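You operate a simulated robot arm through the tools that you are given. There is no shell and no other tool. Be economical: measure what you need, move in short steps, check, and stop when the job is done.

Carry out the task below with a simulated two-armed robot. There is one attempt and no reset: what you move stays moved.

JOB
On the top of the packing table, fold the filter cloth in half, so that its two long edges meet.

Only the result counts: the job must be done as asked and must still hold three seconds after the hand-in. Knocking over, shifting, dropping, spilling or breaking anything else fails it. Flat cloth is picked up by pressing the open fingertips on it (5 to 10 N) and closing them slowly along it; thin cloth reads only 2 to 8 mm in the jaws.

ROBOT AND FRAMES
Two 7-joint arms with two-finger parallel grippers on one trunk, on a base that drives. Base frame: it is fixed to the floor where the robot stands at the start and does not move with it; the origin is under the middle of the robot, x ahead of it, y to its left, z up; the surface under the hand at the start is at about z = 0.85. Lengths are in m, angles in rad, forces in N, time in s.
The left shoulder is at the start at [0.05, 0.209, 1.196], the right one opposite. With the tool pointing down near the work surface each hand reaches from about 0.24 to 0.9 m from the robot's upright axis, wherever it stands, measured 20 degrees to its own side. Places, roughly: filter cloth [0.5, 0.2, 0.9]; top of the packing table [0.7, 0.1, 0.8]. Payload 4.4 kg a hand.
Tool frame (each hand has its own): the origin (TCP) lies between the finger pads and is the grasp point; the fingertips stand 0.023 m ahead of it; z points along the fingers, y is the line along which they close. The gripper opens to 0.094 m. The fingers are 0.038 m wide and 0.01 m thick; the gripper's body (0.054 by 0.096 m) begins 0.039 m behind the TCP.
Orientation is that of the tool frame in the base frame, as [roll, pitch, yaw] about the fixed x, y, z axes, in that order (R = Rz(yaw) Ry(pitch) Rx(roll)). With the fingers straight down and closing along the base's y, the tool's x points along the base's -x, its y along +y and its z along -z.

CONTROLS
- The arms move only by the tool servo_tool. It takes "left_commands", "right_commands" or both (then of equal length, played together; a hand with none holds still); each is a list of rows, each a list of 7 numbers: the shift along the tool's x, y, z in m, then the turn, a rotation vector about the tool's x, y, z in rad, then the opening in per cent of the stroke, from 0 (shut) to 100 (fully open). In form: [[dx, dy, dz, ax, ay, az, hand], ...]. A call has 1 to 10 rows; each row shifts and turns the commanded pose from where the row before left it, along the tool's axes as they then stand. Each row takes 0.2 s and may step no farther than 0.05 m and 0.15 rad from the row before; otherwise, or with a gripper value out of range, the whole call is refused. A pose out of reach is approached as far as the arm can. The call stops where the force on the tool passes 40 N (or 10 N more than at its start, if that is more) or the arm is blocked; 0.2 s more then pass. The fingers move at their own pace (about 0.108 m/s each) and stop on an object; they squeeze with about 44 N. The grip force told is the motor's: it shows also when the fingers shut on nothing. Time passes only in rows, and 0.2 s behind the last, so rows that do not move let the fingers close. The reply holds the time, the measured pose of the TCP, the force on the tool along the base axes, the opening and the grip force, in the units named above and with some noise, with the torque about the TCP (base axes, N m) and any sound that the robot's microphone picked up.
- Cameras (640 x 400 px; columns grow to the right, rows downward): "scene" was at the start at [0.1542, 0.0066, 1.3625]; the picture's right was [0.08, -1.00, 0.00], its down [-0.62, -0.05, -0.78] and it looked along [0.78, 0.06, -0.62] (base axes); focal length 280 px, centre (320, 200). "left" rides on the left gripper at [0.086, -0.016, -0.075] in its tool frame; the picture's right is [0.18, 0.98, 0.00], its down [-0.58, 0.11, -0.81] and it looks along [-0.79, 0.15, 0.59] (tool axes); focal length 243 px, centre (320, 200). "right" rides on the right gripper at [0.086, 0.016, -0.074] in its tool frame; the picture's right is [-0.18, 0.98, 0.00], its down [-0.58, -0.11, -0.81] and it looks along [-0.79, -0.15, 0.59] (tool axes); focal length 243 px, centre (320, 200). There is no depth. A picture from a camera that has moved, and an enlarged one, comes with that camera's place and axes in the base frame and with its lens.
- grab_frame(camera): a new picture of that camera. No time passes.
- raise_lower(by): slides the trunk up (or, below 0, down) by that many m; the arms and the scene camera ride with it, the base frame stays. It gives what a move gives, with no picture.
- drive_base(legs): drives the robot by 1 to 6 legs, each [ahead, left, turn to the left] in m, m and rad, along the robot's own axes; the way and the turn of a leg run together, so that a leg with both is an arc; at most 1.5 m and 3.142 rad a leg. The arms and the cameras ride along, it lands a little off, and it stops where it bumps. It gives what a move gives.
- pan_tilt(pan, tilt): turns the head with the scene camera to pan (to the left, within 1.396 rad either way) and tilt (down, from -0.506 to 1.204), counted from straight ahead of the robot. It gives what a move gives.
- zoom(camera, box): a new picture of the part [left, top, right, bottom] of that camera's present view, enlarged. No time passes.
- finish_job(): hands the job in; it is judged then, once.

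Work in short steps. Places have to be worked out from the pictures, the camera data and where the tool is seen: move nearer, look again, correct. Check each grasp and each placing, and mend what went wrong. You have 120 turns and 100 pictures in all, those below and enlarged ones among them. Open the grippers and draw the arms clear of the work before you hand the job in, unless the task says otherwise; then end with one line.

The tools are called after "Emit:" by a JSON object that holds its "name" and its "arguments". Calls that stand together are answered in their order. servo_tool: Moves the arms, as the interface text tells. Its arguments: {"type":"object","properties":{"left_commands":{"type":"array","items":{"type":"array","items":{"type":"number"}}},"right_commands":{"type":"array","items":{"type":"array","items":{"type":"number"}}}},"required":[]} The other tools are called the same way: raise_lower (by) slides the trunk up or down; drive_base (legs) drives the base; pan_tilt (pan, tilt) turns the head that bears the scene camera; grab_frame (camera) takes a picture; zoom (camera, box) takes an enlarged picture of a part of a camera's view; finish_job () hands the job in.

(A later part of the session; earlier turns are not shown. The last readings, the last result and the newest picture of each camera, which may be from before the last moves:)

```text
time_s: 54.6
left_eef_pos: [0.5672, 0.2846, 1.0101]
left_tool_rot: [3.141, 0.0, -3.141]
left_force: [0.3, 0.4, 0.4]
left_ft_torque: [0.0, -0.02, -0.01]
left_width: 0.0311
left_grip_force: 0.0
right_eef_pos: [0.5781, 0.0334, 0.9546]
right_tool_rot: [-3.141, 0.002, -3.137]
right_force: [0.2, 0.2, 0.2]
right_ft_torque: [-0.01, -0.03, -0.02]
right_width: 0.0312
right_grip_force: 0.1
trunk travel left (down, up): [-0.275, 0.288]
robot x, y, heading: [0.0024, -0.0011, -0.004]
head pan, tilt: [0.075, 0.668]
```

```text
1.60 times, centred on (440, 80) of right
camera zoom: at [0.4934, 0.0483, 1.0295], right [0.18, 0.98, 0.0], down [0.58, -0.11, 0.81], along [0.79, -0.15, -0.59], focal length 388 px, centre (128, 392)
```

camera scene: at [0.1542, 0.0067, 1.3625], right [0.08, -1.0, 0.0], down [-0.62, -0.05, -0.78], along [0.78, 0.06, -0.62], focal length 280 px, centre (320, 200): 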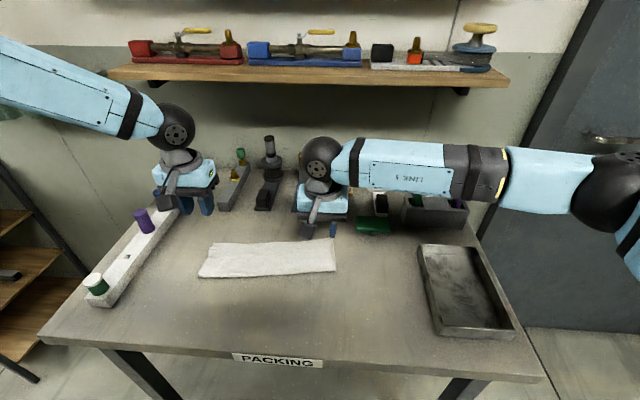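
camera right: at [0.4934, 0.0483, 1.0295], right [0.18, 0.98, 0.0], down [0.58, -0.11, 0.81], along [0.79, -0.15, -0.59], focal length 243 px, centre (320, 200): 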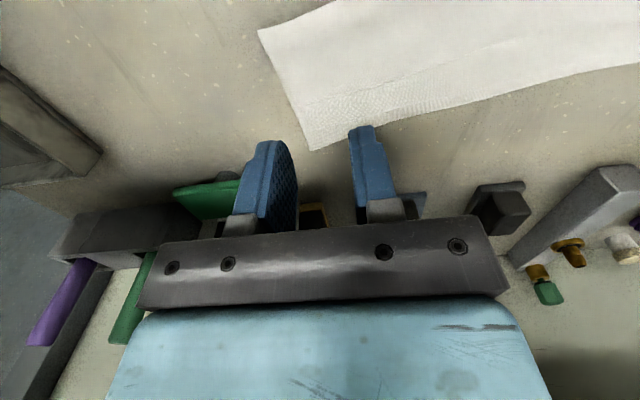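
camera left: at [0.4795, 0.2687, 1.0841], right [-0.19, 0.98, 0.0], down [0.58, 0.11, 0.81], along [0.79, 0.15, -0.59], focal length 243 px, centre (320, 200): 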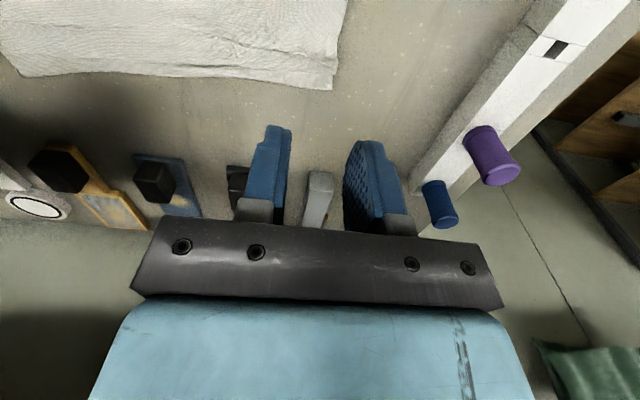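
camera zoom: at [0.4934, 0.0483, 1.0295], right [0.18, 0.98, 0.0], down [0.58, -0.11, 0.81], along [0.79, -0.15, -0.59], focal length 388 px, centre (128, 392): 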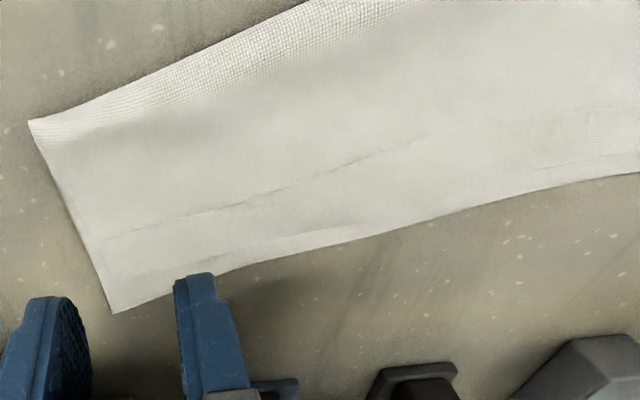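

The strip's free edge on the right is at x≈0.594. I tilt the right hand 0.25 rad so only the fingers' far corners touch, and hover them over the strip about 9 mm in from that edge.

Emit:
{"name": "servo_tool", "arguments": {"right_commands": [[0, 0, 0, 0, 0.125, 0, 33], [0, 0, 0, 0, 0.125, 0, 33], [-0.0139, 0.006, 0.03, 0, 0, 0, 33], [-0.0139, 0.0055, 0.0306, 0, 0, 0, 33], [0, 0, 0, 0, 0, 0, 33]]}}

Emit:
{"name": "zoom", "arguments": {"camera": "right", "box": [200, 40, 460, 240]}}

```text
time_s: 55.8
left_eef_pos: [0.5671, 0.285, 1.0097]
left_tool_rot: [-3.14, 0.0, -3.141]
left_force: [0.1, 0.6, -0.5]
left_ft_torque: [0.01, -0.01, 0.03]
left_width: 0.0308
left_grip_force: 0.1
right_eef_pos: [0.5907, 0.045, 0.8891]
right_tool_rot: [3.141, -0.248, -3.138]
right_force: [-0.2, 0.3, -1.3]
right_ft_torque: [-0.01, 0.0, 0.01]
right_width: 0.031
right_grip_force: 0.1
trunk travel left (down, up): [-0.275, 0.288]
robot x, y, heading: [-0.0011, 0.0023, -0.002]
head pan, tilt: [0.075, 0.668]
```

```text
2.00 times, centred on (330, 140) of right
camera zoom: at [0.5262, 0.0596, 0.9822], right [0.18, 0.98, -0.05], down [0.76, -0.11, 0.64], along [0.62, -0.15, -0.77], focal length 485 px, centre (300, 320)
```

zoom: 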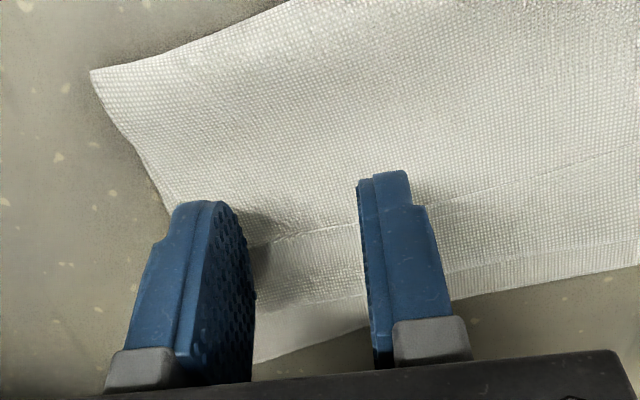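

Placement matches (free edge at x≈0.596, contact corners at ≈0.604). I lower gently until contact.

Emit:
{"name": "servo_tool", "arguments": {"right_commands": [[-0.0015, 0, 0.0019, 0, 0, 0, 33], [-0.0005, 0, 0.0019, 0, 0, 0, 33], [-0.0003, 0, 0.001, 0, 0, 0, 33], [-0.0003, 0, 0.001, 0, 0, 0, 33], [0, 0, 0, 0, 0, 0, 33]]}}

```text
time_s: 57.0
left_eef_pos: [0.5664, 0.2852, 1.0094]
left_tool_rot: [-3.14, 0.0, 3.142]
left_force: [0.9, 0.5, 0.5]
left_ft_torque: [0.0, 0.02, 0.03]
left_width: 0.031
left_grip_force: 0.0
right_eef_pos: [0.5918, 0.0449, 0.8834]
right_tool_rot: [3.141, -0.251, -3.14]
right_force: [0.7, -0.5, -0.8]
right_ft_torque: [-0.01, -0.01, -0.03]
right_width: 0.031
right_grip_force: 0.1
trunk travel left (down, up): [-0.275, 0.288]
robot x, y, heading: [0.0036, -0.0001, 0.005]
head pan, tilt: [0.075, 0.668]
```

Emit:
{"name": "servo_tool", "arguments": {"right_commands": [[-0.0003, 0, 0.001, 0, 0, 0, 33], [-0.0003, 0, 0.001, 0, 0, 0, 33], [-0.0003, 0, 0.001, 0, 0, 0, 33], [0, 0, 0, 0, 0, 0, 33]]}}

```text
time_s: 58.0
left_eef_pos: [0.5665, 0.2842, 1.0101]
left_tool_rot: [-3.141, 0.0, 3.141]
left_force: [0.3, 0.5, -0.3]
left_ft_torque: [0.03, 0.01, 0.02]
left_width: 0.0309
left_grip_force: 0.2
right_eef_pos: [0.5936, 0.0453, 0.88]
right_tool_rot: [3.141, -0.25, 3.141]
right_force: [0.0, 0.4, 3.3]
right_ft_torque: [-0.07, -0.01, -0.01]
right_width: 0.0313
right_grip_force: 0.4
trunk travel left (down, up): [-0.275, 0.288]
robot x, y, heading: [-0.0036, -0.0023, 0.003]
head pan, tilt: [0.075, 0.668]
```

Contact is at 3 N. I press a touch more and close slowly.

Emit:
{"name": "servo_tool", "arguments": {"right_commands": [[-0.0001, 0, 0.0004, 0, 0, 0, 33], [0, 0, 0, 0, 0, 0, 29], [0, 0, 0, 0, 0, 0, 25], [0, 0, 0, 0, 0, 0, 21], [0, 0, 0, 0, 0, 0, 17], [0, 0, 0, 0, 0, 0, 13], [0, 0, 0, 0, 0, 0, 9], [0, 0, 0, 0, 0, 0, 5], [0, 0, 0, 0, 0, 0, 0], [0, 0, 0, 0, 0, 0, 0]]}}

Emit:
{"name": "zoom", "arguments": {"camera": "right", "box": [200, 40, 460, 240]}}

```text
time_s: 60.2
left_eef_pos: [0.566, 0.2845, 1.0093]
left_tool_rot: [-3.14, 0.001, -3.141]
left_force: [-0.5, 0.2, 0.1]
left_ft_torque: [0.0, 0.0, 0.01]
left_width: 0.0308
left_grip_force: 0.1
right_eef_pos: [0.5917, 0.0453, 0.8794]
right_tool_rot: [3.142, -0.249, -3.14]
right_force: [-0.8, -0.7, 3.3]
right_ft_torque: [-0.02, -0.07, -0.02]
right_width: 0.0022
right_grip_force: 44.3
trunk travel left (down, up): [-0.275, 0.288]
robot x, y, heading: [-0.001, -0.0013, 0.001]
head pan, tilt: [0.075, 0.668]
```

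```text
2.00 times, centred on (330, 140) of right
camera zoom: at [0.5278, 0.0602, 0.9733], right [0.18, 0.98, -0.05], down [0.76, -0.11, 0.64], along [0.62, -0.15, -0.77], focal length 485 px, centre (300, 320)
```

zoom: 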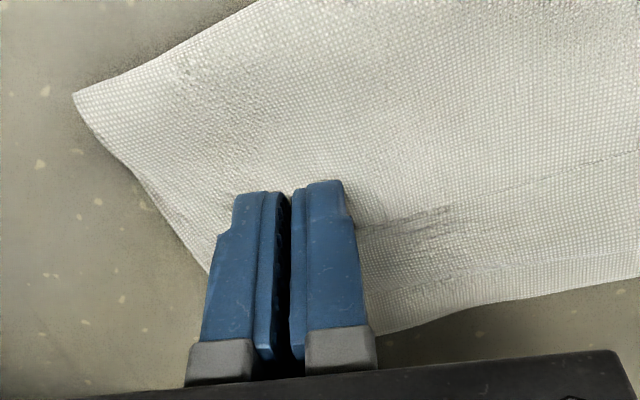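

The jaws read 2.2 mm, so something thin is gripped. I lift 2.5 cm and look.

Emit:
{"name": "servo_tool", "arguments": {"right_commands": [[0.002, 0, -0.0081, 0, 0, 0, 0], [0.002, 0, -0.0081, 0, 0, 0, 0], [0.002, 0, -0.0081, 0, 0, 0, 0], [0, 0, 0, 0, 0, 0, 0]]}}

Emit:
{"name": "zoom", "arguments": {"camera": "right", "box": [200, 40, 460, 240]}}

Emit:
{"name": "zoom", "arguments": {"camera": "left", "box": [0, 0, 360, 225]}}

```text
time_s: 61.2
left_eef_pos: [0.5675, 0.2852, 1.0098]
left_tool_rot: [3.142, 0.001, 3.141]
left_force: [0.4, 0.0, -0.2]
left_ft_torque: [0.05, 0.06, -0.01]
left_width: 0.0308
left_grip_force: 0.1
right_eef_pos: [0.5925, 0.0451, 0.9043]
right_tool_rot: [3.141, -0.248, -3.138]
right_force: [-0.2, 0.7, 0.0]
right_ft_torque: [0.0, 0.02, 0.04]
right_width: 0.002
right_grip_force: 43.8
trunk travel left (down, up): [-0.275, 0.288]
robot x, y, heading: [-0.0016, 0.001, -0.0]
head pan, tilt: [0.075, 0.668]
```

```text
2.00 times, centred on (330, 140) of right
camera zoom: at [0.528, 0.0597, 0.9981], right [0.18, 0.98, -0.05], down [0.76, -0.11, 0.64], along [0.62, -0.15, -0.77], focal length 485 px, centre (300, 320)
```

zoom: 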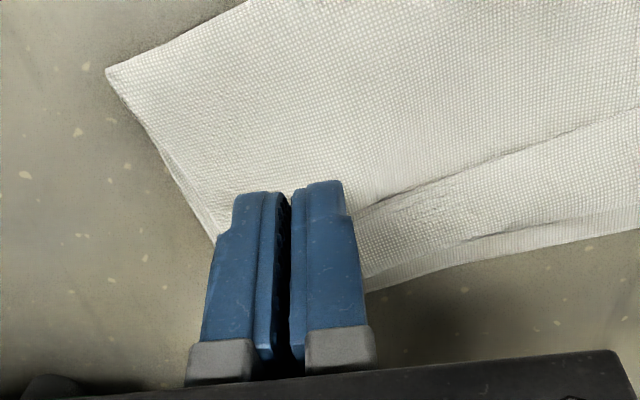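

```text
1.78 times, centred on (180, 112) of left
camera zoom: at [0.4795, 0.2688, 1.0841], right [-0.18, 0.98, 0.0], down [0.58, 0.11, 0.81], along [0.79, 0.15, -0.59], focal length 431 px, centre (569, 356)
```

zoom: 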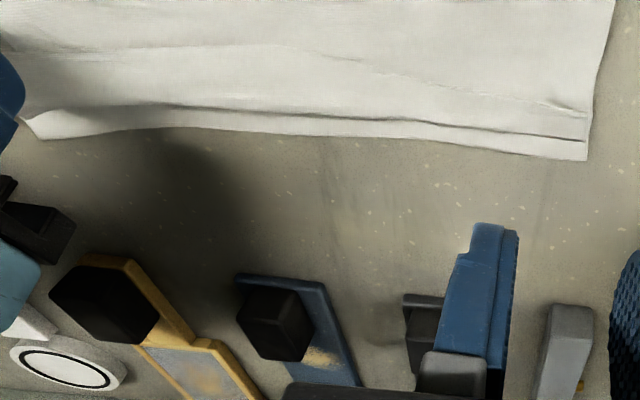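

Only the strip is gripped and the roll opens near the hand. I carry it up and over by 4 cm toward +x, then lower.

Emit:
{"name": "servo_tool", "arguments": {"right_commands": [[-0.0085, 0, -0.0073, 0, 0, 0, 0], [-0.0084, 0, -0.0073, 0, 0, 0, 0], [-0.0097, 0, -0.0025, 0, 0, 0, 0], [-0.0097, 0, -0.0024, 0, 0, 0, 0], [-0.0025, 0, 0.0097, 0, 0, 0, 0], [-0.0025, 0, 0.0097, 0, 0, 0, 0], [-0.0024, 0, 0.0095, 0, 0, 0, 0], [0, 0, 0, 0, 0, 0, 0]]}}

Emit:
{"name": "zoom", "arguments": {"camera": "right", "box": [160, 0, 520, 240]}}

Emit:
{"name": "zoom", "arguments": {"camera": "scene", "box": [185, 205, 355, 290]}}

```text
time_s: 63.0
left_eef_pos: [0.5668, 0.2861, 1.0081]
left_tool_rot: [3.141, 0.0, 3.14]
left_force: [0.7, -0.3, -0.9]
left_ft_torque: [0.04, 0.05, 0.04]
left_width: 0.0309
left_grip_force: 0.1
right_eef_pos: [0.6317, 0.0458, 0.8857]
right_tool_rot: [3.141, -0.251, -3.139]
right_force: [-0.6, -0.6, 0.3]
right_ft_torque: [0.01, 0.01, -0.02]
right_width: 0.0018
right_grip_force: 43.8
trunk travel left (down, up): [-0.275, 0.288]
robot x, y, heading: [0.0021, 0.001, -0.001]
head pan, tilt: [0.075, 0.668]
```

```text
1.67 times, centred on (340, 120) of right
camera zoom: at [0.5678, 0.0605, 0.9793], right [0.18, 0.98, -0.05], down [0.76, -0.11, 0.64], along [0.62, -0.15, -0.77], focal length 404 px, centre (287, 333)
```

zoom: 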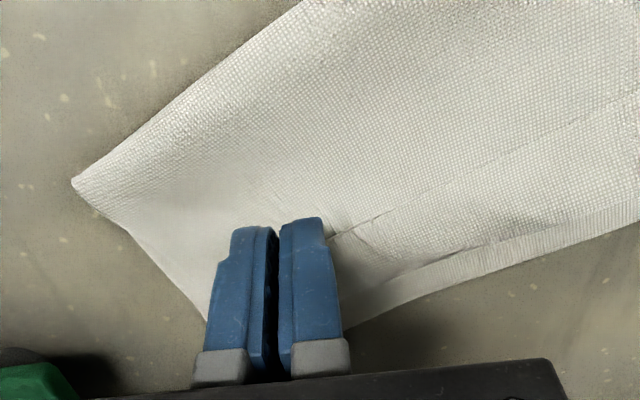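

```text
3.76 times, centred on (270, 248) of scene
camera zoom: at [0.1541, 0.0066, 1.3626], right [0.08, -1.0, 0.0], down [-0.62, -0.05, -0.79], along [0.78, 0.06, -0.62], focal length 1053 px, centre (508, 21)
```

zoom: 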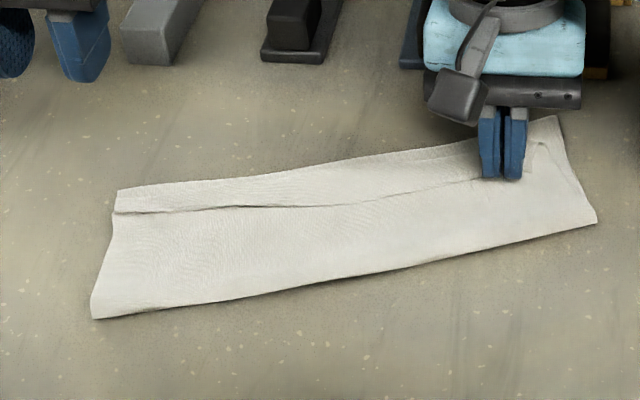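

The whole stack moved along, so the lower layer may be gripped too. I raise the right hand 4 cm and move it back −x to see what it actually holds.

Emit:
{"name": "servo_tool", "arguments": {"right_commands": [[0.0122, 0, -0.0072, 0, 0, 0, 0], [0.0122, 0, -0.0072, 0, 0, 0, 0], [0.0122, 0, -0.0072, 0, 0, 0, 0], [0.0122, 0, -0.0072, 0, 0, 0, 0], [0, 0, 0, 0, 0, 0, 0]]}}

Emit:
{"name": "zoom", "arguments": {"camera": "scene", "box": [185, 205, 355, 290]}}

```text
time_s: 64.2
left_eef_pos: [0.5682, 0.2853, 1.0092]
left_tool_rot: [-3.142, -0.001, 3.14]
left_force: [0.2, 0.0, 0.0]
left_ft_torque: [-0.01, -0.01, 0.03]
left_width: 0.0308
left_grip_force: 0.0
right_eef_pos: [0.5923, 0.0459, 0.9247]
right_tool_rot: [3.141, -0.249, -3.14]
right_force: [0.1, 0.5, 0.6]
right_ft_torque: [-0.01, 0.02, 0.01]
right_width: 0.0018
right_grip_force: 44.2
trunk travel left (down, up): [-0.275, 0.288]
robot x, y, heading: [-0.0004, 0.0008, 0.001]
head pan, tilt: [0.075, 0.668]
```

```text
3.76 times, centred on (270, 248) of scene
camera zoom: at [0.1544, 0.0067, 1.3625], right [0.08, -1.0, 0.0], down [-0.62, -0.05, -0.78], along [0.78, 0.06, -0.62], focal length 1053 px, centre (508, 21)
```

zoom: 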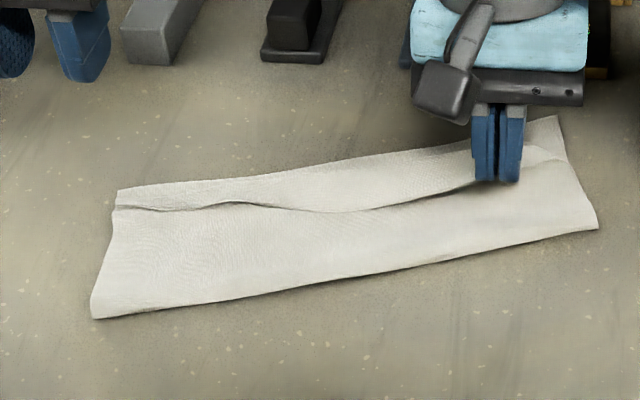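

This time only the strip itself is lifted: there is shadow under it and the fold stays put. The earlier carry was too low, so I now go over much higher and set its edge down near the lower edge (x≈0.68 on this end).

Emit:
{"name": "servo_tool", "arguments": {"right_commands": [[0.004, 0, -0.0155, 0, 0, 0, 0], [0.0039, 0, -0.0155, 0, 0, 0, 0], [-0.0184, 0, -0.0047, 0, 0, 0, 0], [-0.0184, 0, -0.0047, 0, 0, 0, 0], [-0.0182, 0, 0.0108, 0, 0, 0, 0], [-0.0183, 0, 0.0109, 0, 0, 0, 0], [-0.0085, 0, 0.019, 0, 0, 0, 0], [0, 0, 0, 0, 0, 0, 0]]}}

Emit:
{"name": "zoom", "arguments": {"camera": "scene", "box": [185, 195, 355, 290]}}

Emit:
{"name": "zoom", "arguments": {"camera": "right", "box": [160, 0, 520, 240]}}

```text
time_s: 66.0
left_eef_pos: [0.5668, 0.2858, 1.0087]
left_tool_rot: [-3.14, 0.0, -3.141]
left_force: [0.1, -0.5, 0.5]
left_ft_torque: [0.02, 0.01, 0.0]
left_width: 0.0309
left_grip_force: 0.0
right_eef_pos: [0.6645, 0.0464, 0.9058]
right_tool_rot: [-3.14, -0.249, -3.139]
right_force: [-0.5, 0.6, -0.1]
right_ft_torque: [0.01, 0.01, 0.0]
right_width: 0.0018
right_grip_force: 43.8
trunk travel left (down, up): [-0.275, 0.288]
robot x, y, heading: [-0.0029, 0.001, 0.002]
head pan, tilt: [0.075, 0.668]
```

```text
3.76 times, centred on (270, 242) of scene
camera zoom: at [0.1539, 0.0066, 1.3626], right [0.08, -1.0, 0.0], down [-0.62, -0.05, -0.79], along [0.78, 0.06, -0.62], focal length 1053 px, centre (508, 40)
```

zoom: 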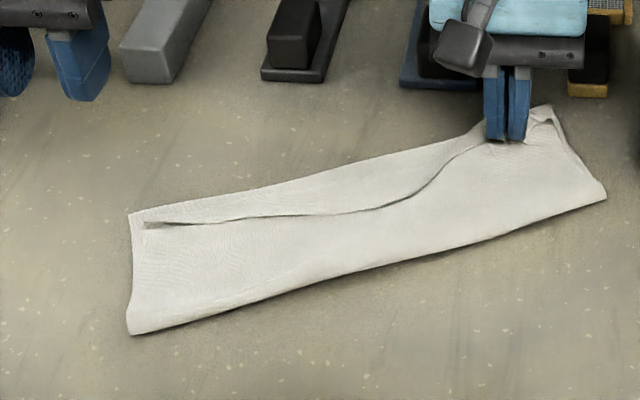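

```text
1.67 times, centred on (340, 120) of right
camera zoom: at [0.5995, 0.0605, 0.9994], right [0.18, 0.98, -0.05], down [0.76, -0.11, 0.64], along [0.62, -0.15, -0.77], focal length 404 px, centre (287, 333)
```

zoom: 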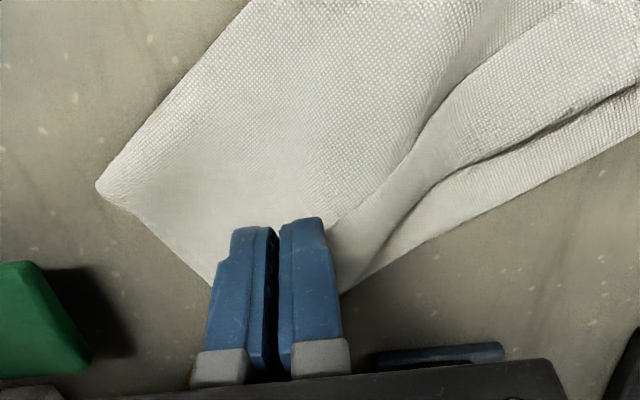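

The strip has unrolled at the right end, with its edge now near the lower edge. I lower straight down, release, and withdraw upward.

Emit:
{"name": "servo_tool", "arguments": {"right_commands": [[-0.0025, 0, 0.0097, 0, 0, 0, 0], [-0.0022, 0, 0.0085, 0, 0, 0, 0], [-0.0008, 0, 0.003, 0, 0, 0, 0], [-0.0005, 0, 0.002, 0, 0, 0, 0], [0, 0, 0, 0, 0, 0, 10], [0, 0, 0, 0, 0, 0, 22], [0, 0, 0, 0, 0, 0, 30], [0.005, 0, -0.02, 0, 0, 0, 30], [0.01, 0, -0.04, 0, 0, 0, 30], [0.01, 0, -0.04, 0, 0, 0, 30]]}}

Emit:
{"name": "servo_tool", "arguments": {"right_commands": [[0.04, 0, -0.02, 0, 0, 0, 30], [0, -0.04, 0, 0, 0, 0, 30], [0, -0.04, 0, 0, 0, 0, 30], [0, 0, 0, 0, 0, 0, 33]]}}

Emit:
{"name": "zoom", "arguments": {"camera": "scene", "box": [185, 195, 355, 290]}}

```text
time_s: 68.2
left_eef_pos: [0.5665, 0.2863, 1.0104]
left_tool_rot: [-3.141, 0.003, 3.141]
left_force: [0.0, 0.7, -0.5]
left_ft_torque: [0.01, 0.01, 0.0]
left_width: 0.0312
left_grip_force: 0.0
right_eef_pos: [0.6645, 0.0483, 0.9858]
right_tool_rot: [3.14, -0.249, -3.139]
right_force: [-0.2, -0.1, 0.0]
right_ft_torque: [0.0, -0.02, 0.02]
right_width: 0.0283
right_grip_force: 0.0
trunk travel left (down, up): [-0.275, 0.288]
robot x, y, heading: [-0.0016, 0.0013, 0.002]
head pan, tilt: [0.075, 0.668]
```

```text
time_s: 69.2
left_eef_pos: [0.567, 0.2862, 1.0089]
left_tool_rot: [3.141, 0.0, -3.141]
left_force: [0.7, 1.0, -0.9]
left_ft_torque: [-0.03, 0.0, 0.05]
left_width: 0.0307
left_grip_force: 0.1
right_eef_pos: [0.6314, -0.0316, 1.0155]
right_tool_rot: [3.14, -0.25, -3.137]
right_force: [0.1, 0.1, -0.6]
right_ft_torque: [-0.03, 0.01, -0.02]
right_width: 0.0311
right_grip_force: 0.0
trunk travel left (down, up): [-0.275, 0.288]
robot x, y, heading: [-0.0009, -0.0064, 0.001]
head pan, tilt: [0.075, 0.668]
```

```text
3.76 times, centred on (270, 242) of scene
camera zoom: at [0.1544, 0.0077, 1.3625], right [0.08, -1.0, 0.0], down [-0.62, -0.05, -0.78], along [0.78, 0.06, -0.62], focal length 1053 px, centre (508, 40)
```

zoom: 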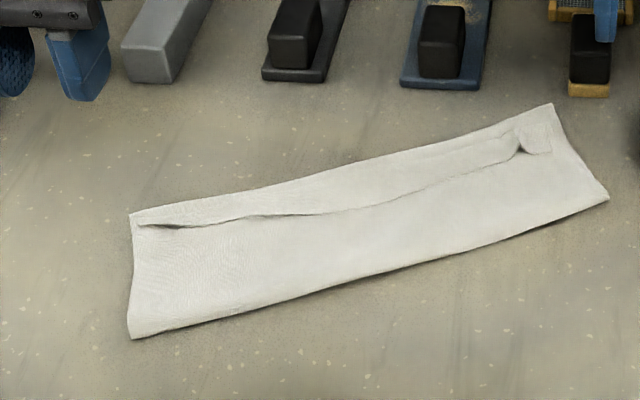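

Once released, the strip flopped back because the flap wasn't carried far enough to be taut. The cloth is also rotated about 25°, with its right corner near the clamps. I first straighten it by pressing closed fingertips on both ends and swinging the right end back; here I approach the press points.

Emit:
{"name": "servo_tool", "arguments": {"left_commands": [[0.0035, -0.015, 0.0, 0, 0, 0, 0], [0.0035, -0.016, 0.02, 0, 0, 0, 0], [0, 0, 0.04, 0, 0, 0, 0], [0, 0, 0.04, 0, 0, 0, 0], [0, 0, 0.022, 0, 0, 0, 0], [0, 0, 0.004, 0, 0, 0, 0], [0, 0, 0, 0, 0, 0, 0]], "right_commands": [[0, 0, 0, 0, -0.125, 0, 0], [0, 0, 0, 0, -0.125, 0, 0], [-0.0168, 0.033, 0.02, 0, 0, 0, 0], [-0.0168, 0.0336, 0.02, 0, 0, 0, 0], [0, 0, 0.048, 0, 0, 0, 0], [0, 0, 0.044, 0, 0, 0, 0], [0, 0, 0, 0, 0, 0, 0]]}}

```text
time_s: 70.8
left_eef_pos: [0.5536, 0.2626, 0.8941]
left_tool_rot: [3.142, 0.002, -3.141]
left_force: [0.5, -0.4, -0.4]
left_ft_torque: [0.0, 0.04, 0.0]
left_width: 0.0
left_grip_force: 42.7
left hand out of reach, approached as far as the arm can: row 5
right_eef_pos: [0.6641, 0.0292, 0.8829]
right_tool_rot: [-3.14, -0.001, -3.14]
right_force: [0.5, -0.8, -0.4]
right_ft_torque: [-0.02, 0.01, 0.0]
right_width: 0.0003
right_grip_force: 42.9
trunk travel left (down, up): [-0.275, 0.288]
robot x, y, heading: [-0.0014, -0.0013, 0.001]
head pan, tilt: [0.075, 0.668]
```

The left arm is near a joint limit at z≈0.894. I try continuing down in smaller steps on both.

Emit:
{"name": "servo_tool", "arguments": {"left_commands": [[0, 0, 0.005, 0, 0, 0, 0], [0, 0, 0.005, 0, 0, 0, 0], [0, 0, 0.004, 0, 0, 0, 0], [0, 0, 0.002, 0, 0, 0, 0], [0, 0, 0, 0, 0, 0, 0]], "right_commands": [[0, 0, 0.002, 0, 0, 0, 0], [0, 0, 0.002, 0, 0, 0, 0], [0, 0, 0.001, 0, 0, 0, 0], [0, 0, 0.001, 0, 0, 0, 0], [0, 0, 0, 0, 0, 0, 0]]}}

```text
time_s: 72.0
left_eef_pos: [0.5484, 0.2694, 0.8837]
left_tool_rot: [-3.14, 0.003, -3.142]
left_force: [-0.1, 0.4, -0.1]
left_ft_torque: [-0.02, -0.01, -0.02]
left_width: 0.0002
left_grip_force: 42.2
left hand out of reach, approached as far as the arm can: row 1, 2, 3
right_eef_pos: [0.6638, 0.0304, 0.8762]
right_tool_rot: [-3.141, -0.001, -3.14]
right_force: [0.2, -0.3, 0.5]
right_ft_torque: [-0.01, -0.02, 0.05]
right_width: 0.0
right_grip_force: 42.4
trunk travel left (down, up): [-0.275, 0.288]
robot x, y, heading: [0.0022, 0.0029, 0.004]
head pan, tilt: [0.075, 0.668]
```

The left arm seems stuck at a reach limit there, so I lift it. I press with the right hand only and drag the right end back toward −x.

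Emit:
{"name": "servo_tool", "arguments": {"left_commands": [[0, 0, -0.04, 0, 0, 0, 0], [0, 0, -0.04, 0, 0, 0, 0], [0, 0, 0, 0, 0, 0, 0], [0, 0, 0, 0, 0, 0, 0], [0, 0, 0, 0, 0, 0, 0], [0, 0, 0, 0, 0, 0, 0], [0, 0, 0, 0, 0, 0, 0], [0, 0, 0, 0, 0, 0, 0], [0, 0, 0, 0, 0, 0, 0], [0, 0, 0, 0, 0, 0, 0]], "right_commands": [[0, 0, 0.001, 0, 0, 0, 0], [0, 0, 0.0007, 0, 0, 0, 0], [0.01, -0.001, 0, 0, 0, 0, 0], [0.01, -0.001, 0, 0, 0, 0, 0], [0.01, -0.001, 0, 0, 0, 0, 0], [0.01, -0.001, 0, 0, 0, 0, 0], [0.01, -0.002, 0, 0, 0, 0, 0], [0.01, -0.002, 0, 0, 0, 0, 0], [0.01, -0.002, 0, 0, 0, 0, 0], [0.01, -0.002, 0, 0, 0, 0, 0]]}}

Emit:
{"name": "zoom", "arguments": {"camera": "scene", "box": [175, 195, 345, 300]}}

```text
time_s: 74.2
left_eef_pos: [0.5488, 0.2681, 0.9606]
left_tool_rot: [-3.141, 0.001, 3.141]
left_force: [0.8, -0.1, -0.7]
left_ft_torque: [-0.04, 0.03, 0.0]
left_width: 0.0001
left_grip_force: 41.8
right_eef_pos: [0.5852, 0.0192, 0.8759]
right_tool_rot: [-3.141, 0.001, -3.141]
right_force: [0.5, 0.3, 4.9]
right_ft_torque: [-0.02, -0.06, 0.03]
right_width: 0.0
right_grip_force: 42.0
trunk travel left (down, up): [-0.275, 0.288]
robot x, y, heading: [0.0005, -0.0012, 0.002]
head pan, tilt: [0.075, 0.668]
```

```text
3.76 times, centred on (260, 248) of scene
camera zoom: at [0.1537, 0.0066, 1.3626], right [0.08, -1.0, 0.0], down [-0.62, -0.05, -0.79], along [0.78, 0.06, -0.62], focal length 1053 px, centre (546, 21)
```

zoom: 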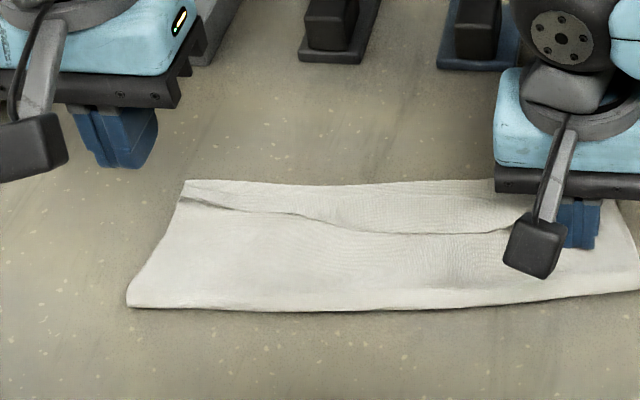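

The cloth is straight again (fold x≈0.52, far edge ≈0.62). To bring it into the left arm's range I'll drag the whole piece toward −x with both hands; the left hand goes down onto its end first.

Emit:
{"name": "servo_tool", "arguments": {"left_commands": [[0.01, -0.02, 0.02, 0, 0, 0, 0], [0, 0, 0.03, 0, 0, 0, 0], [0, 0, 0.02, 0, 0, 0, 0], [0, 0, 0.009, 0, 0, 0, 0], [0, 0, 0.003, 0, 0, 0, 0], [0, 0, 0.001, 0, 0, 0, 0], [0, 0, 0, 0, 0, 0, 0]]}}

```text
time_s: 75.8
left_eef_pos: [0.5358, 0.256, 0.8879]
left_tool_rot: [3.14, 0.003, -3.14]
left_force: [0.6, 0.3, -0.7]
left_ft_torque: [0.01, -0.01, 0.02]
left_width: 0.0
left_grip_force: 42.7
left hand out of reach, approached as far as the arm can: row 3, 4
right_eef_pos: [0.5843, 0.0199, 0.8757]
right_tool_rot: [3.142, 0.0, -3.14]
right_force: [0.2, 0.9, 4.2]
right_ft_torque: [-0.02, -0.09, -0.01]
right_width: 0.0002
right_grip_force: 42.5
trunk travel left (down, up): [-0.275, 0.288]
robot x, y, heading: [-0.0018, -0.0002, 0.003]
head pan, tilt: [0.075, 0.668]
```

The left arm still can't get down here. I lift both hands and lower the trunk 10 cm to change the arm geometry.

Emit:
{"name": "servo_tool", "arguments": {"left_commands": [[0, 0, -0.04, 0, 0, 0, 0], [0, 0, -0.04, 0, 0, 0, 0], [0, 0, -0.04, 0, 0, 0, 0], [0, 0, -0.03, 0, 0, 0, 0]], "right_commands": [[0, 0, -0.04, 0, 0, 0, 0], [0, 0, -0.04, 0, 0, 0, 0], [0, 0, -0.04, 0, 0, 0, 0], [0, 0, -0.03, 0, 0, 0, 0]]}}

Emit:
{"name": "raise_lower", "arguments": {"by": -0.1}}

Emit:
{"name": "servo_tool", "arguments": {"left_commands": [[0, -0.01, 0.01, 0, 0, 0, 0], [0, 0, 0.01, 0, 0, 0, 0], [0, 0, 0.01, 0, 0, 0, 0], [0, 0, 0, 0, 0, 0, 0]]}}

```text
time_s: 76.8
left_eef_pos: [0.5342, 0.2528, 1.0383]
left_tool_rot: [3.141, 0.0, 3.141]
left_force: [0.3, -0.6, 0.3]
left_ft_torque: [0.01, 0.05, 0.01]
left_width: 0.0
left_grip_force: 42.7
right_eef_pos: [0.5867, 0.0202, 1.0267]
right_tool_rot: [-3.141, 0.001, -3.137]
right_force: [0.2, -1.8, -1.0]
right_ft_torque: [0.0, -0.02, 0.0]
right_width: 0.0
right_grip_force: 42.7
trunk travel left (down, up): [-0.275, 0.288]
robot x, y, heading: [0.0012, -0.004, -0.0]
head pan, tilt: [0.075, 0.668]
```

```text
time_s: 78.1
left_eef_pos: [0.5355, 0.2542, 0.9379]
left_tool_rot: [-3.141, 0.0, 3.139]
left_force: [-0.5, 0.0, 0.1]
left_ft_torque: [0.0, -0.01, 0.01]
left_width: 0.0
left_grip_force: 42.7
right_eef_pos: [0.587, 0.0214, 0.9258]
right_tool_rot: [-3.141, 0.002, -3.139]
right_force: [0.4, -0.2, 1.1]
right_ft_torque: [0.01, -0.04, -0.01]
right_width: 0.0
right_grip_force: 42.3
trunk travel left (down, up): [-0.175, 0.388]
robot x, y, heading: [-0.0007, -0.0001, -0.003]
head pan, tilt: [0.075, 0.668]
```

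```text
time_s: 79.1
left_eef_pos: [0.5363, 0.2459, 0.9077]
left_tool_rot: [3.141, 0.001, -3.14]
left_force: [-0.1, -0.6, 0.7]
left_ft_torque: [0.02, 0.0, 0.02]
left_width: 0.0
left_grip_force: 42.8
right_eef_pos: [0.5879, 0.0209, 0.9255]
right_tool_rot: [3.141, 0.001, -3.142]
right_force: [-0.1, 0.0, -0.1]
right_ft_torque: [0.02, -0.01, 0.04]
right_width: 0.0001
right_grip_force: 42.0
trunk travel left (down, up): [-0.175, 0.388]
robot x, y, heading: [0.0025, -0.0011, -0.001]
head pan, tilt: [0.075, 0.668]
```

Lowering the trunk fixed the left arm's reach. I look at the cloth again.

Emit:
{"name": "zoom", "arguments": {"camera": "scene", "box": [165, 140, 365, 265]}}

Emit:
{"name": "grab_frame", "arguments": {"camera": "left"}}

```text
3.20 times, centred on (265, 202) of scene
camera zoom: at [0.154, 0.0067, 1.2626], right [0.08, -1.0, 0.0], down [-0.62, -0.05, -0.79], along [0.78, 0.06, -0.62], focal length 895 px, centre (496, 192)
```

zoom: 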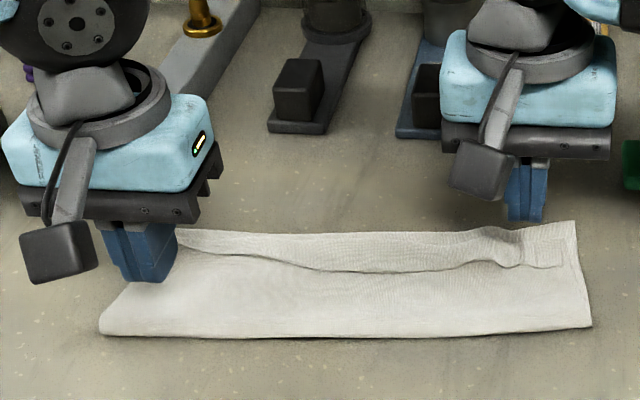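

```text
24 pictures are left
camera left: at [0.4487, 0.2289, 0.982], right [-0.18, 0.98, 0.0], down [0.58, 0.11, 0.81], along [0.79, 0.15, -0.59], focal length 243 px, centre (320, 200)
```

left: 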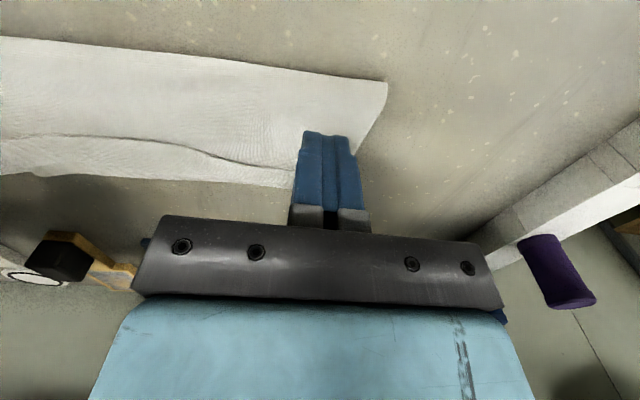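

Free edge of the strip: x≈0.583 at both y≈0.06 and y≈0.235; fold at ≈0.51–0.54, far edge at ≈0.613–0.64. I'll pinch the strip's free edge with both hands at once, tilted 0.25 rad, and hover there first.

Emit:
{"name": "servo_tool", "arguments": {"left_commands": [[0, 0, -0.01, 0, 0.125, 0, 33], [0, 0, 0, 0, 0.125, 0, 33], [-0.0199, -0.0055, -0.005, 0, 0, 0, 33], [-0.0198, -0.0055, -0.0051, 0, 0, 0, 33], [-0.0035, 0, 0.014, 0, 0, 0, 33], [-0.0037, 0, 0.0141, 0, 0, 0, 33], [0, 0, 0, 0, 0, 0, 33]], "right_commands": [[0, 0, 0, 0, 0.125, 0, 33], [0, 0, 0, 0, 0.125, 0, 33], [0.0053, 0.0205, 0.0014, 0, 0, 0, 33], [0.0054, 0.0205, 0.0013, 0, 0, 0, 33], [-0.0045, 0, 0.0177, 0, 0, 0, 33], [-0.0045, 0, 0.0177, 0, 0, 0, 33], [0, 0, 0, 0, 0, 0, 33]]}}

Emit:
{"name": "zoom", "arguments": {"camera": "left", "box": [200, 40, 460, 240]}}

Emit:
{"name": "zoom", "arguments": {"camera": "right", "box": [200, 40, 460, 240]}}

```text
time_s: 80.7
left_eef_pos: [0.5765, 0.2345, 0.8873]
left_tool_rot: [3.141, -0.249, 3.141]
left_force: [-0.4, 0.5, 0.2]
left_ft_torque: [0.0, 0.04, -0.02]
left_width: 0.0311
left_grip_force: 0.0
right_eef_pos: [0.5745, 0.0628, 0.8906]
right_tool_rot: [-3.141, -0.25, -3.139]
right_force: [0.7, 0.5, 0.2]
right_ft_torque: [0.01, -0.02, -0.01]
right_width: 0.0311
right_grip_force: 0.1
trunk travel left (down, up): [-0.175, 0.388]
robot x, y, heading: [0.0008, -0.0007, 0.002]
head pan, tilt: [0.075, 0.668]
```

```text
2.00 times, centred on (330, 140) of left
camera zoom: at [0.51, 0.2179, 0.9813], right [-0.18, 0.98, 0.05], down [0.76, 0.11, 0.64], along [0.62, 0.15, -0.77], focal length 485 px, centre (300, 320)
```

zoom: 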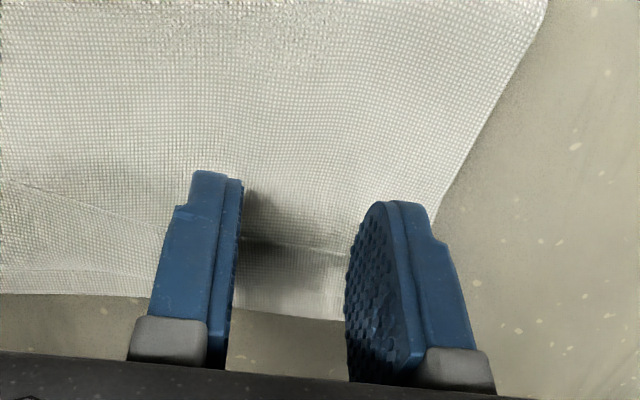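

```text
2.00 times, centred on (330, 140) of right
camera zoom: at [0.5115, 0.0771, 0.9841], right [0.18, 0.98, -0.04], down [0.76, -0.11, 0.64], along [0.62, -0.15, -0.77], focal length 485 px, centre (300, 320)
```

zoom: 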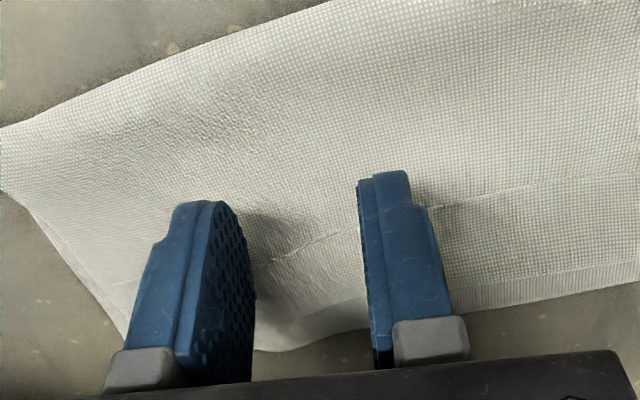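

The left contact is right (7 mm past the edge); the right needs +6 mm. I adjust and lower both to contact.

Emit:
{"name": "servo_tool", "arguments": {"left_commands": [[-0.0004, 0, 0.0016, 0, 0, 0, 33], [-0.0004, 0, 0.0016, 0, 0, 0, 33], [-0.0004, 0, 0.0016, 0, 0, 0, 33], [-0.0004, 0, 0.0015, 0, 0, 0, 33], [0, 0, 0, 0, 0, 0, 33]], "right_commands": [[-0.0058, 0, -0.0015, 0, 0, 0, 33], [-0.0008, 0, 0.0031, 0, 0, 0, 33], [-0.0008, 0, 0.0031, 0, 0, 0, 33], [-0.0007, 0, 0.003, 0, 0, 0, 33], [0, 0, 0, 0, 0, 0, 33]]}}

```text
time_s: 81.9
left_eef_pos: [0.5762, 0.2349, 0.882]
left_tool_rot: [-3.141, -0.251, 3.141]
left_force: [0.7, 0.8, -0.3]
left_ft_torque: [-0.04, -0.04, 0.0]
left_width: 0.0313
left_grip_force: 0.0
right_eef_pos: [0.5821, 0.0626, 0.8799]
right_tool_rot: [3.141, -0.25, -3.14]
right_force: [0.6, 0.1, 0.1]
right_ft_torque: [-0.01, 0.02, -0.01]
right_width: 0.0311
right_grip_force: 0.1
trunk travel left (down, up): [-0.175, 0.388]
robot x, y, heading: [-0.002, -0.0014, 0.002]
head pan, tilt: [0.075, 0.668]
```

Emit:
{"name": "servo_tool", "arguments": {"left_commands": [[-0.0003, 0, 0.001, 0, 0, 0, 33], [-0.0002, 0, 0.001, 0, 0, 0, 33], [-0.0002, 0, 0.0008, 0, 0, 0, 33], [0, 0, 0, 0, 0, 0, 33]], "right_commands": [[-0.0001, 0, 0.0005, 0, 0, 0, 33], [-0.0001, 0, 0.0005, 0, 0, 0, 33], [0, 0, 0.0003, 0, 0, 0, 33], [0, 0, 0, 0, 0, 0, 33]]}}

```text
time_s: 82.9
left_eef_pos: [0.5751, 0.2351, 0.8817]
left_tool_rot: [3.141, -0.248, -3.141]
left_force: [0.3, -0.2, -0.6]
left_ft_torque: [0.0, -0.01, 0.02]
left_width: 0.031
left_grip_force: 0.1
left hand out of reach, approached as far as the arm can: row 2
right_eef_pos: [0.5826, 0.0615, 0.8799]
right_tool_rot: [3.142, -0.25, -3.138]
right_force: [-0.9, 0.6, 5.0]
right_ft_torque: [-0.03, -0.02, -0.01]
right_width: 0.031
right_grip_force: 0.0
trunk travel left (down, up): [-0.175, 0.388]
robot x, y, heading: [0.0024, -0.0012, -0.0]
head pan, tilt: [0.075, 0.668]
```

The right is in contact at 5 N, but the left is out of reach again. I lift both hands and lower the trunk a further 7 cm.

Emit:
{"name": "servo_tool", "arguments": {"left_commands": [[0.0066, 0, -0.026, 0, 0, 0, 33], [0.0066, 0, -0.026, 0, 0, 0, 33], [0.0066, 0, -0.026, 0, 0, 0, 33], [0, 0, 0, 0, 0, 0, 33]], "right_commands": [[0.0066, 0, -0.026, 0, 0, 0, 33], [0.0066, 0, -0.026, 0, 0, 0, 33], [0.0066, 0, -0.026, 0, 0, 0, 33], [0, 0, 0, 0, 0, 0, 33]]}}

Emit:
{"name": "raise_lower", "arguments": {"by": -0.07}}

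Emit:
{"name": "servo_tool", "arguments": {"left_commands": [[-0.0006, 0, 0.002, 0, 0, 0, 33], [-0.0005, 0, 0.002, 0, 0, 0, 33], [-0.0005, 0, 0.002, 0, 0, 0, 33], [-0.0005, 0, 0.002, 0, 0, 0, 33], [0, 0, 0, 0, 0, 0, 33]], "right_commands": [[-0.0005, 0, 0.002, 0, 0, 0, 33], [-0.0005, 0, 0.002, 0, 0, 0, 33], [-0.0005, 0, 0.002, 0, 0, 0, 33], [-0.0003, 0, 0.001, 0, 0, 0, 33], [0, 0, 0, 0, 0, 0, 33]]}}

```text
time_s: 83.9
left_eef_pos: [0.5772, 0.2364, 0.9621]
left_tool_rot: [3.141, -0.25, 3.141]
left_force: [-0.9, -0.3, -0.1]
left_ft_torque: [-0.01, 0.02, 0.01]
left_width: 0.031
left_grip_force: 0.0
right_eef_pos: [0.5836, 0.0616, 0.9577]
right_tool_rot: [-3.141, -0.252, -3.14]
right_force: [-0.2, 0.3, -0.8]
right_ft_torque: [-0.02, 0.0, -0.01]
right_width: 0.031
right_grip_force: 0.0
trunk travel left (down, up): [-0.175, 0.388]
robot x, y, heading: [0.0008, -0.0031, -0.001]
head pan, tilt: [0.075, 0.668]
```

```text
time_s: 85.0
left_eef_pos: [0.5757, 0.2363, 0.8919]
left_tool_rot: [-3.141, -0.249, 3.141]
left_force: [0.7, 0.2, 0.4]
left_ft_torque: [0.01, 0.01, -0.02]
left_width: 0.0307
left_grip_force: 0.0
right_eef_pos: [0.5829, 0.0614, 0.8893]
right_tool_rot: [-3.141, -0.247, -3.14]
right_force: [0.1, -0.8, 0.3]
right_ft_torque: [-0.01, -0.01, -0.01]
right_width: 0.0311
right_grip_force: 0.1
trunk travel left (down, up): [-0.105, 0.458]
robot x, y, heading: [0.005, 0.0028, 0.002]
head pan, tilt: [0.075, 0.668]
```

```text
time_s: 86.2
left_eef_pos: [0.5761, 0.2353, 0.8827]
left_tool_rot: [-3.141, -0.249, 3.142]
left_force: [-0.3, 0.3, 0.0]
left_ft_torque: [0.02, 0.04, 0.03]
left_width: 0.031
left_grip_force: 0.0
right_eef_pos: [0.5836, 0.0623, 0.8814]
right_tool_rot: [-3.142, -0.249, -3.139]
right_force: [-0.8, -0.1, 0.4]
right_ft_torque: [0.01, 0.02, 0.02]
right_width: 0.0308
right_grip_force: 0.0
trunk travel left (down, up): [-0.105, 0.458]
robot x, y, heading: [-0.0008, -0.003, 0.001]
head pan, tilt: [0.075, 0.668]
```

The arms are now in good range. I lower the last few mm to press on both sides.

Emit:
{"name": "servo_tool", "arguments": {"left_commands": [[-0.0005, 0, 0.001, 0, 0, 0, 33], [-0.0003, 0, 0.001, 0, 0, 0, 33], [-0.0002, 0, 0.0007, 0, 0, 0, 33], [0, 0, 0, 0, 0, 0, 33]], "right_commands": [[-0.0002, 0, 0.001, 0, 0, 0, 33], [-0.0002, 0, 0.0008, 0, 0, 0, 33], [-0.0001, 0, 0.0006, 0, 0, 0, 33], [0, 0, 0, 0, 0, 0, 33]]}}

```text
time_s: 87.2
left_eef_pos: [0.5771, 0.2348, 0.8817]
left_tool_rot: [3.141, -0.249, -3.14]
left_force: [-0.1, -0.4, 0.1]
left_ft_torque: [0.05, -0.03, -0.03]
left_width: 0.0309
left_grip_force: 0.1
right_eef_pos: [0.5825, 0.0624, 0.8785]
right_tool_rot: [-3.141, -0.248, -3.139]
right_force: [1.1, -0.9, 7.9]
right_ft_torque: [-0.05, -0.11, -0.03]
right_width: 0.0311
right_grip_force: 0.0
trunk travel left (down, up): [-0.105, 0.458]
robot x, y, heading: [-0.0002, 0.0012, 0.001]
head pan, tilt: [0.075, 0.668]
```

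Emit:
{"name": "servo_tool", "arguments": {"left_commands": [[-0.0003, 0, 0.001, 0, 0, 0, 33], [-0.0003, 0, 0.001, 0, 0, 0, 33], [-0.0001, 0, 0.0005, 0, 0, 0, 33], [0, 0, 0, 0, 0, 0, 33]], "right_commands": [[0, 0, -0.0003, 0, 0, 0, 33], [0, 0, 0, 0, 0, 0, 33], [0, 0, 0, 0, 0, 0, 33], [0, 0, 0, 0, 0, 0, 33]]}}

```text
time_s: 88.2
left_eef_pos: [0.5773, 0.2357, 0.8788]
left_tool_rot: [-3.141, -0.247, 3.141]
left_force: [0.5, 0.1, 11.6]
left_ft_torque: [0.06, -0.14, -0.01]
left_width: 0.0311
left_grip_force: 0.6
right_eef_pos: [0.5826, 0.062, 0.8801]
right_tool_rot: [-3.14, -0.249, -3.139]
right_force: [1.4, 1.1, 4.4]
right_ft_torque: [0.01, -0.08, 0.01]
right_width: 0.0311
right_grip_force: 0.0
trunk travel left (down, up): [-0.105, 0.458]
robot x, y, heading: [-0.0016, 0.0024, -0.001]
head pan, tilt: [0.075, 0.668]
```

Left presses at 11 N, so I ease it to ~5 N, close both slowly, and lift both 4 cm.

Emit:
{"name": "servo_tool", "arguments": {"left_commands": [[0.0001, 0, -0.0005, 0, 0, 0, 33], [0, 0, 0, 0, 0, 0, 29], [0, 0, 0, 0, 0, 0, 25], [0, 0, 0, 0, 0, 0, 21], [0, 0, 0, 0, 0, 0, 17], [0, 0, 0, 0, 0, 0, 13], [0, 0, 0, 0, 0, 0, 9], [0, 0, 0, 0, 0, 0, 5], [0, 0, 0, 0, 0, 0, 0], [0, 0, 0, 0, 0, 0, 0]], "right_commands": [[0, 0, 0, 0, 0, 0, 33], [0, 0, 0, 0, 0, 0, 29], [0, 0, 0, 0, 0, 0, 25], [0, 0, 0, 0, 0, 0, 21], [0, 0, 0, 0, 0, 0, 17], [0, 0, 0, 0, 0, 0, 13], [0, 0, 0, 0, 0, 0, 9], [0, 0, 0, 0, 0, 0, 5], [0, 0, 0, 0, 0, 0, 0], [0, 0, 0, 0, 0, 0, 0]]}}

Emit:
{"name": "servo_tool", "arguments": {"left_commands": [[0.0025, 0, -0.0097, 0, 0, 0, 0], [0.0025, 0, -0.0097, 0, 0, 0, 0], [0.0025, 0, -0.0097, 0, 0, 0, 0], [0.0025, 0, -0.0097, 0, 0, 0, 0], [0, 0, 0, 0, 0, 0, 0]], "right_commands": [[0.0025, 0, -0.0097, 0, 0, 0, 0], [0.0025, 0, -0.0097, 0, 0, 0, 0], [0.0025, 0, -0.0097, 0, 0, 0, 0], [0.0025, 0, -0.0097, 0, 0, 0, 0], [0, 0, 0, 0, 0, 0, 0]]}}

Emit:
{"name": "zoom", "arguments": {"camera": "scene", "box": [145, 100, 365, 240]}}

```text
time_s: 90.4
left_eef_pos: [0.5764, 0.2372, 0.879]
left_tool_rot: [-3.141, -0.248, -3.14]
left_force: [-0.3, -9.2, 9.9]
left_ft_torque: [-0.29, -0.14, -0.11]
left_width: 0.0014
left_grip_force: 43.5
right_eef_pos: [0.5825, 0.062, 0.8794]
right_tool_rot: [3.14, -0.247, -3.139]
right_force: [-0.2, 9.4, 1.9]
right_ft_torque: [0.26, -0.04, 0.07]
right_width: 0.0016
right_grip_force: 44.7
trunk travel left (down, up): [-0.105, 0.458]
robot x, y, heading: [-0.0016, -0.001, -0.001]
head pan, tilt: [0.075, 0.668]
```

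```text
time_s: 91.6
left_eef_pos: [0.5763, 0.2363, 0.9189]
left_tool_rot: [-3.14, -0.251, 3.141]
left_force: [-0.2, -9.1, -0.1]
left_ft_torque: [-0.32, 0.01, -0.09]
left_width: 0.0015
left_grip_force: 44.3
right_eef_pos: [0.5827, 0.0625, 0.9191]
right_tool_rot: [3.141, -0.25, -3.141]
right_force: [0.1, 8.4, -0.6]
right_ft_torque: [0.26, 0.0, 0.11]
right_width: 0.0019
right_grip_force: 44.2
trunk travel left (down, up): [-0.105, 0.458]
robot x, y, heading: [0.0004, 0.002, 0.003]
head pan, tilt: [0.075, 0.668]
```

```text
2.86 times, centred on (255, 170) of scene
camera zoom: at [0.1543, 0.0067, 1.1925], right [0.08, -1.0, 0.0], down [-0.62, -0.05, -0.78], along [0.78, 0.06, -0.62], focal length 799 px, centre (506, 286)
```

zoom: 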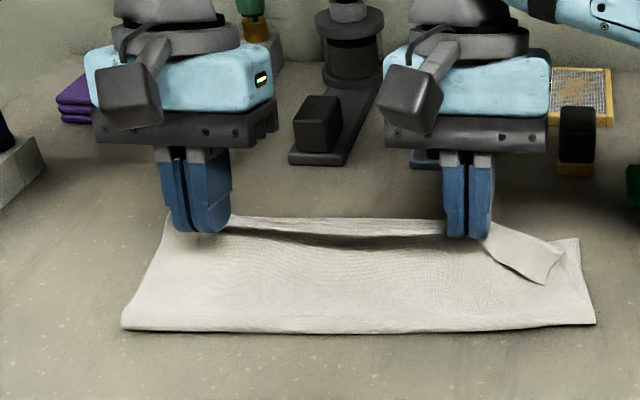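

Excellent: the strip is lifted off cleanly and taut between the hands. I carry it up and over to +x until the flap is stretched, then lower it onto the far edge.

Emit:
{"name": "servo_tool", "arguments": {"left_commands": [[-0.0028, 0, -0.0214, 0, 0, 0, 0], [-0.0085, 0, 0.003, 0, 0, 0, 0], [-0.0085, 0, 0.003, 0, 0, 0, 0], [-0.0146, 0, 0.0169, 0, 0, 0, 0], [-0.0095, 0, 0.013, 0, 0, 0, 0], [-0.0059, 0, 0.0068, 0, 0, 0, 0], [0, 0, 0, 0, 0, 0, 0]], "right_commands": [[-0.0077, 0, -0.0226, 0, 0, 0, 0], [-0.011, 0, 0.0024, 0, 0, 0, 0], [-0.0109, 0, 0.0024, 0, 0, 0, 0], [-0.0165, 0, 0.0164, 0, 0, 0, 0], [-0.0105, 0, 0.0128, 0, 0, 0, 0], [-0.007, 0, 0.0075, 0, 0, 0, 0], [0, 0, 0, 0, 0, 0, 0]]}}

Emit:
{"name": "zoom", "arguments": {"camera": "scene", "box": [145, 100, 365, 240]}}

Emit:
{"name": "zoom", "arguments": {"camera": "right", "box": [100, 0, 580, 240]}}

```text
time_s: 93.2
left_eef_pos: [0.6179, 0.2369, 0.8853]
left_tool_rot: [3.141, -0.25, 3.141]
left_force: [1.3, -14.2, -0.5]
left_ft_torque: [-0.4, -0.05, -0.15]
left_width: 0.0019
left_grip_force: 43.9
right_eef_pos: [0.6411, 0.0623, 0.885]
right_tool_rot: [3.141, -0.25, -3.138]
right_force: [-1.6, 13.0, 0.4]
right_ft_torque: [0.4, 0.08, 0.16]
right_width: 0.0016
right_grip_force: 44.0
trunk travel left (down, up): [-0.105, 0.458]
robot x, y, heading: [0.0001, -0.0002, -0.002]
head pan, tilt: [0.075, 0.668]
```

```text
2.86 times, centred on (255, 170) of scene
camera zoom: at [0.1539, 0.0065, 1.1926], right [0.08, -1.0, 0.0], down [-0.62, -0.05, -0.79], along [0.78, 0.06, -0.62], focal length 799 px, centre (506, 286)
```

zoom: 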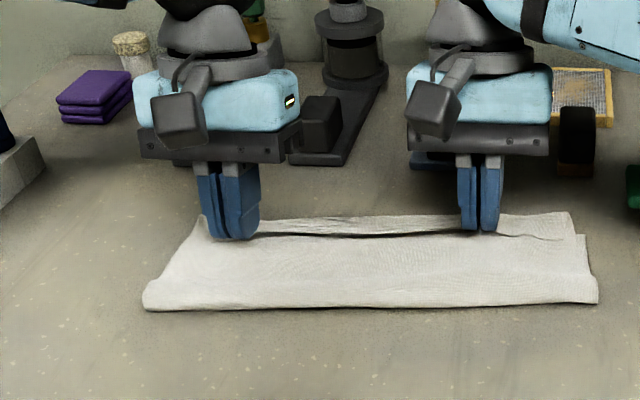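

```text
1.33 times, centred on (340, 120) of right
camera zoom: at [0.577, 0.0763, 0.9792], right [0.18, 0.98, -0.04], down [0.76, -0.11, 0.64], along [0.62, -0.15, -0.77], focal length 324 px, centre (293, 307)
```

zoom: 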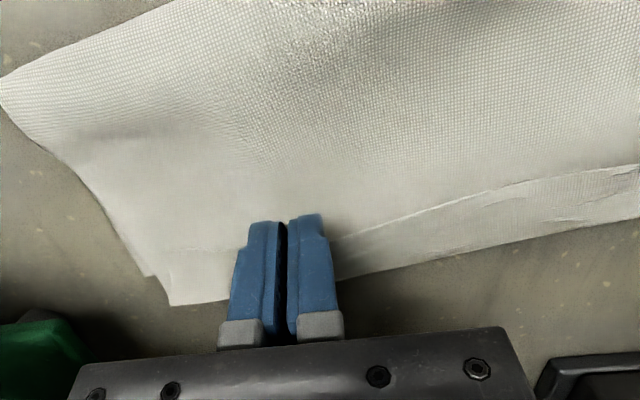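

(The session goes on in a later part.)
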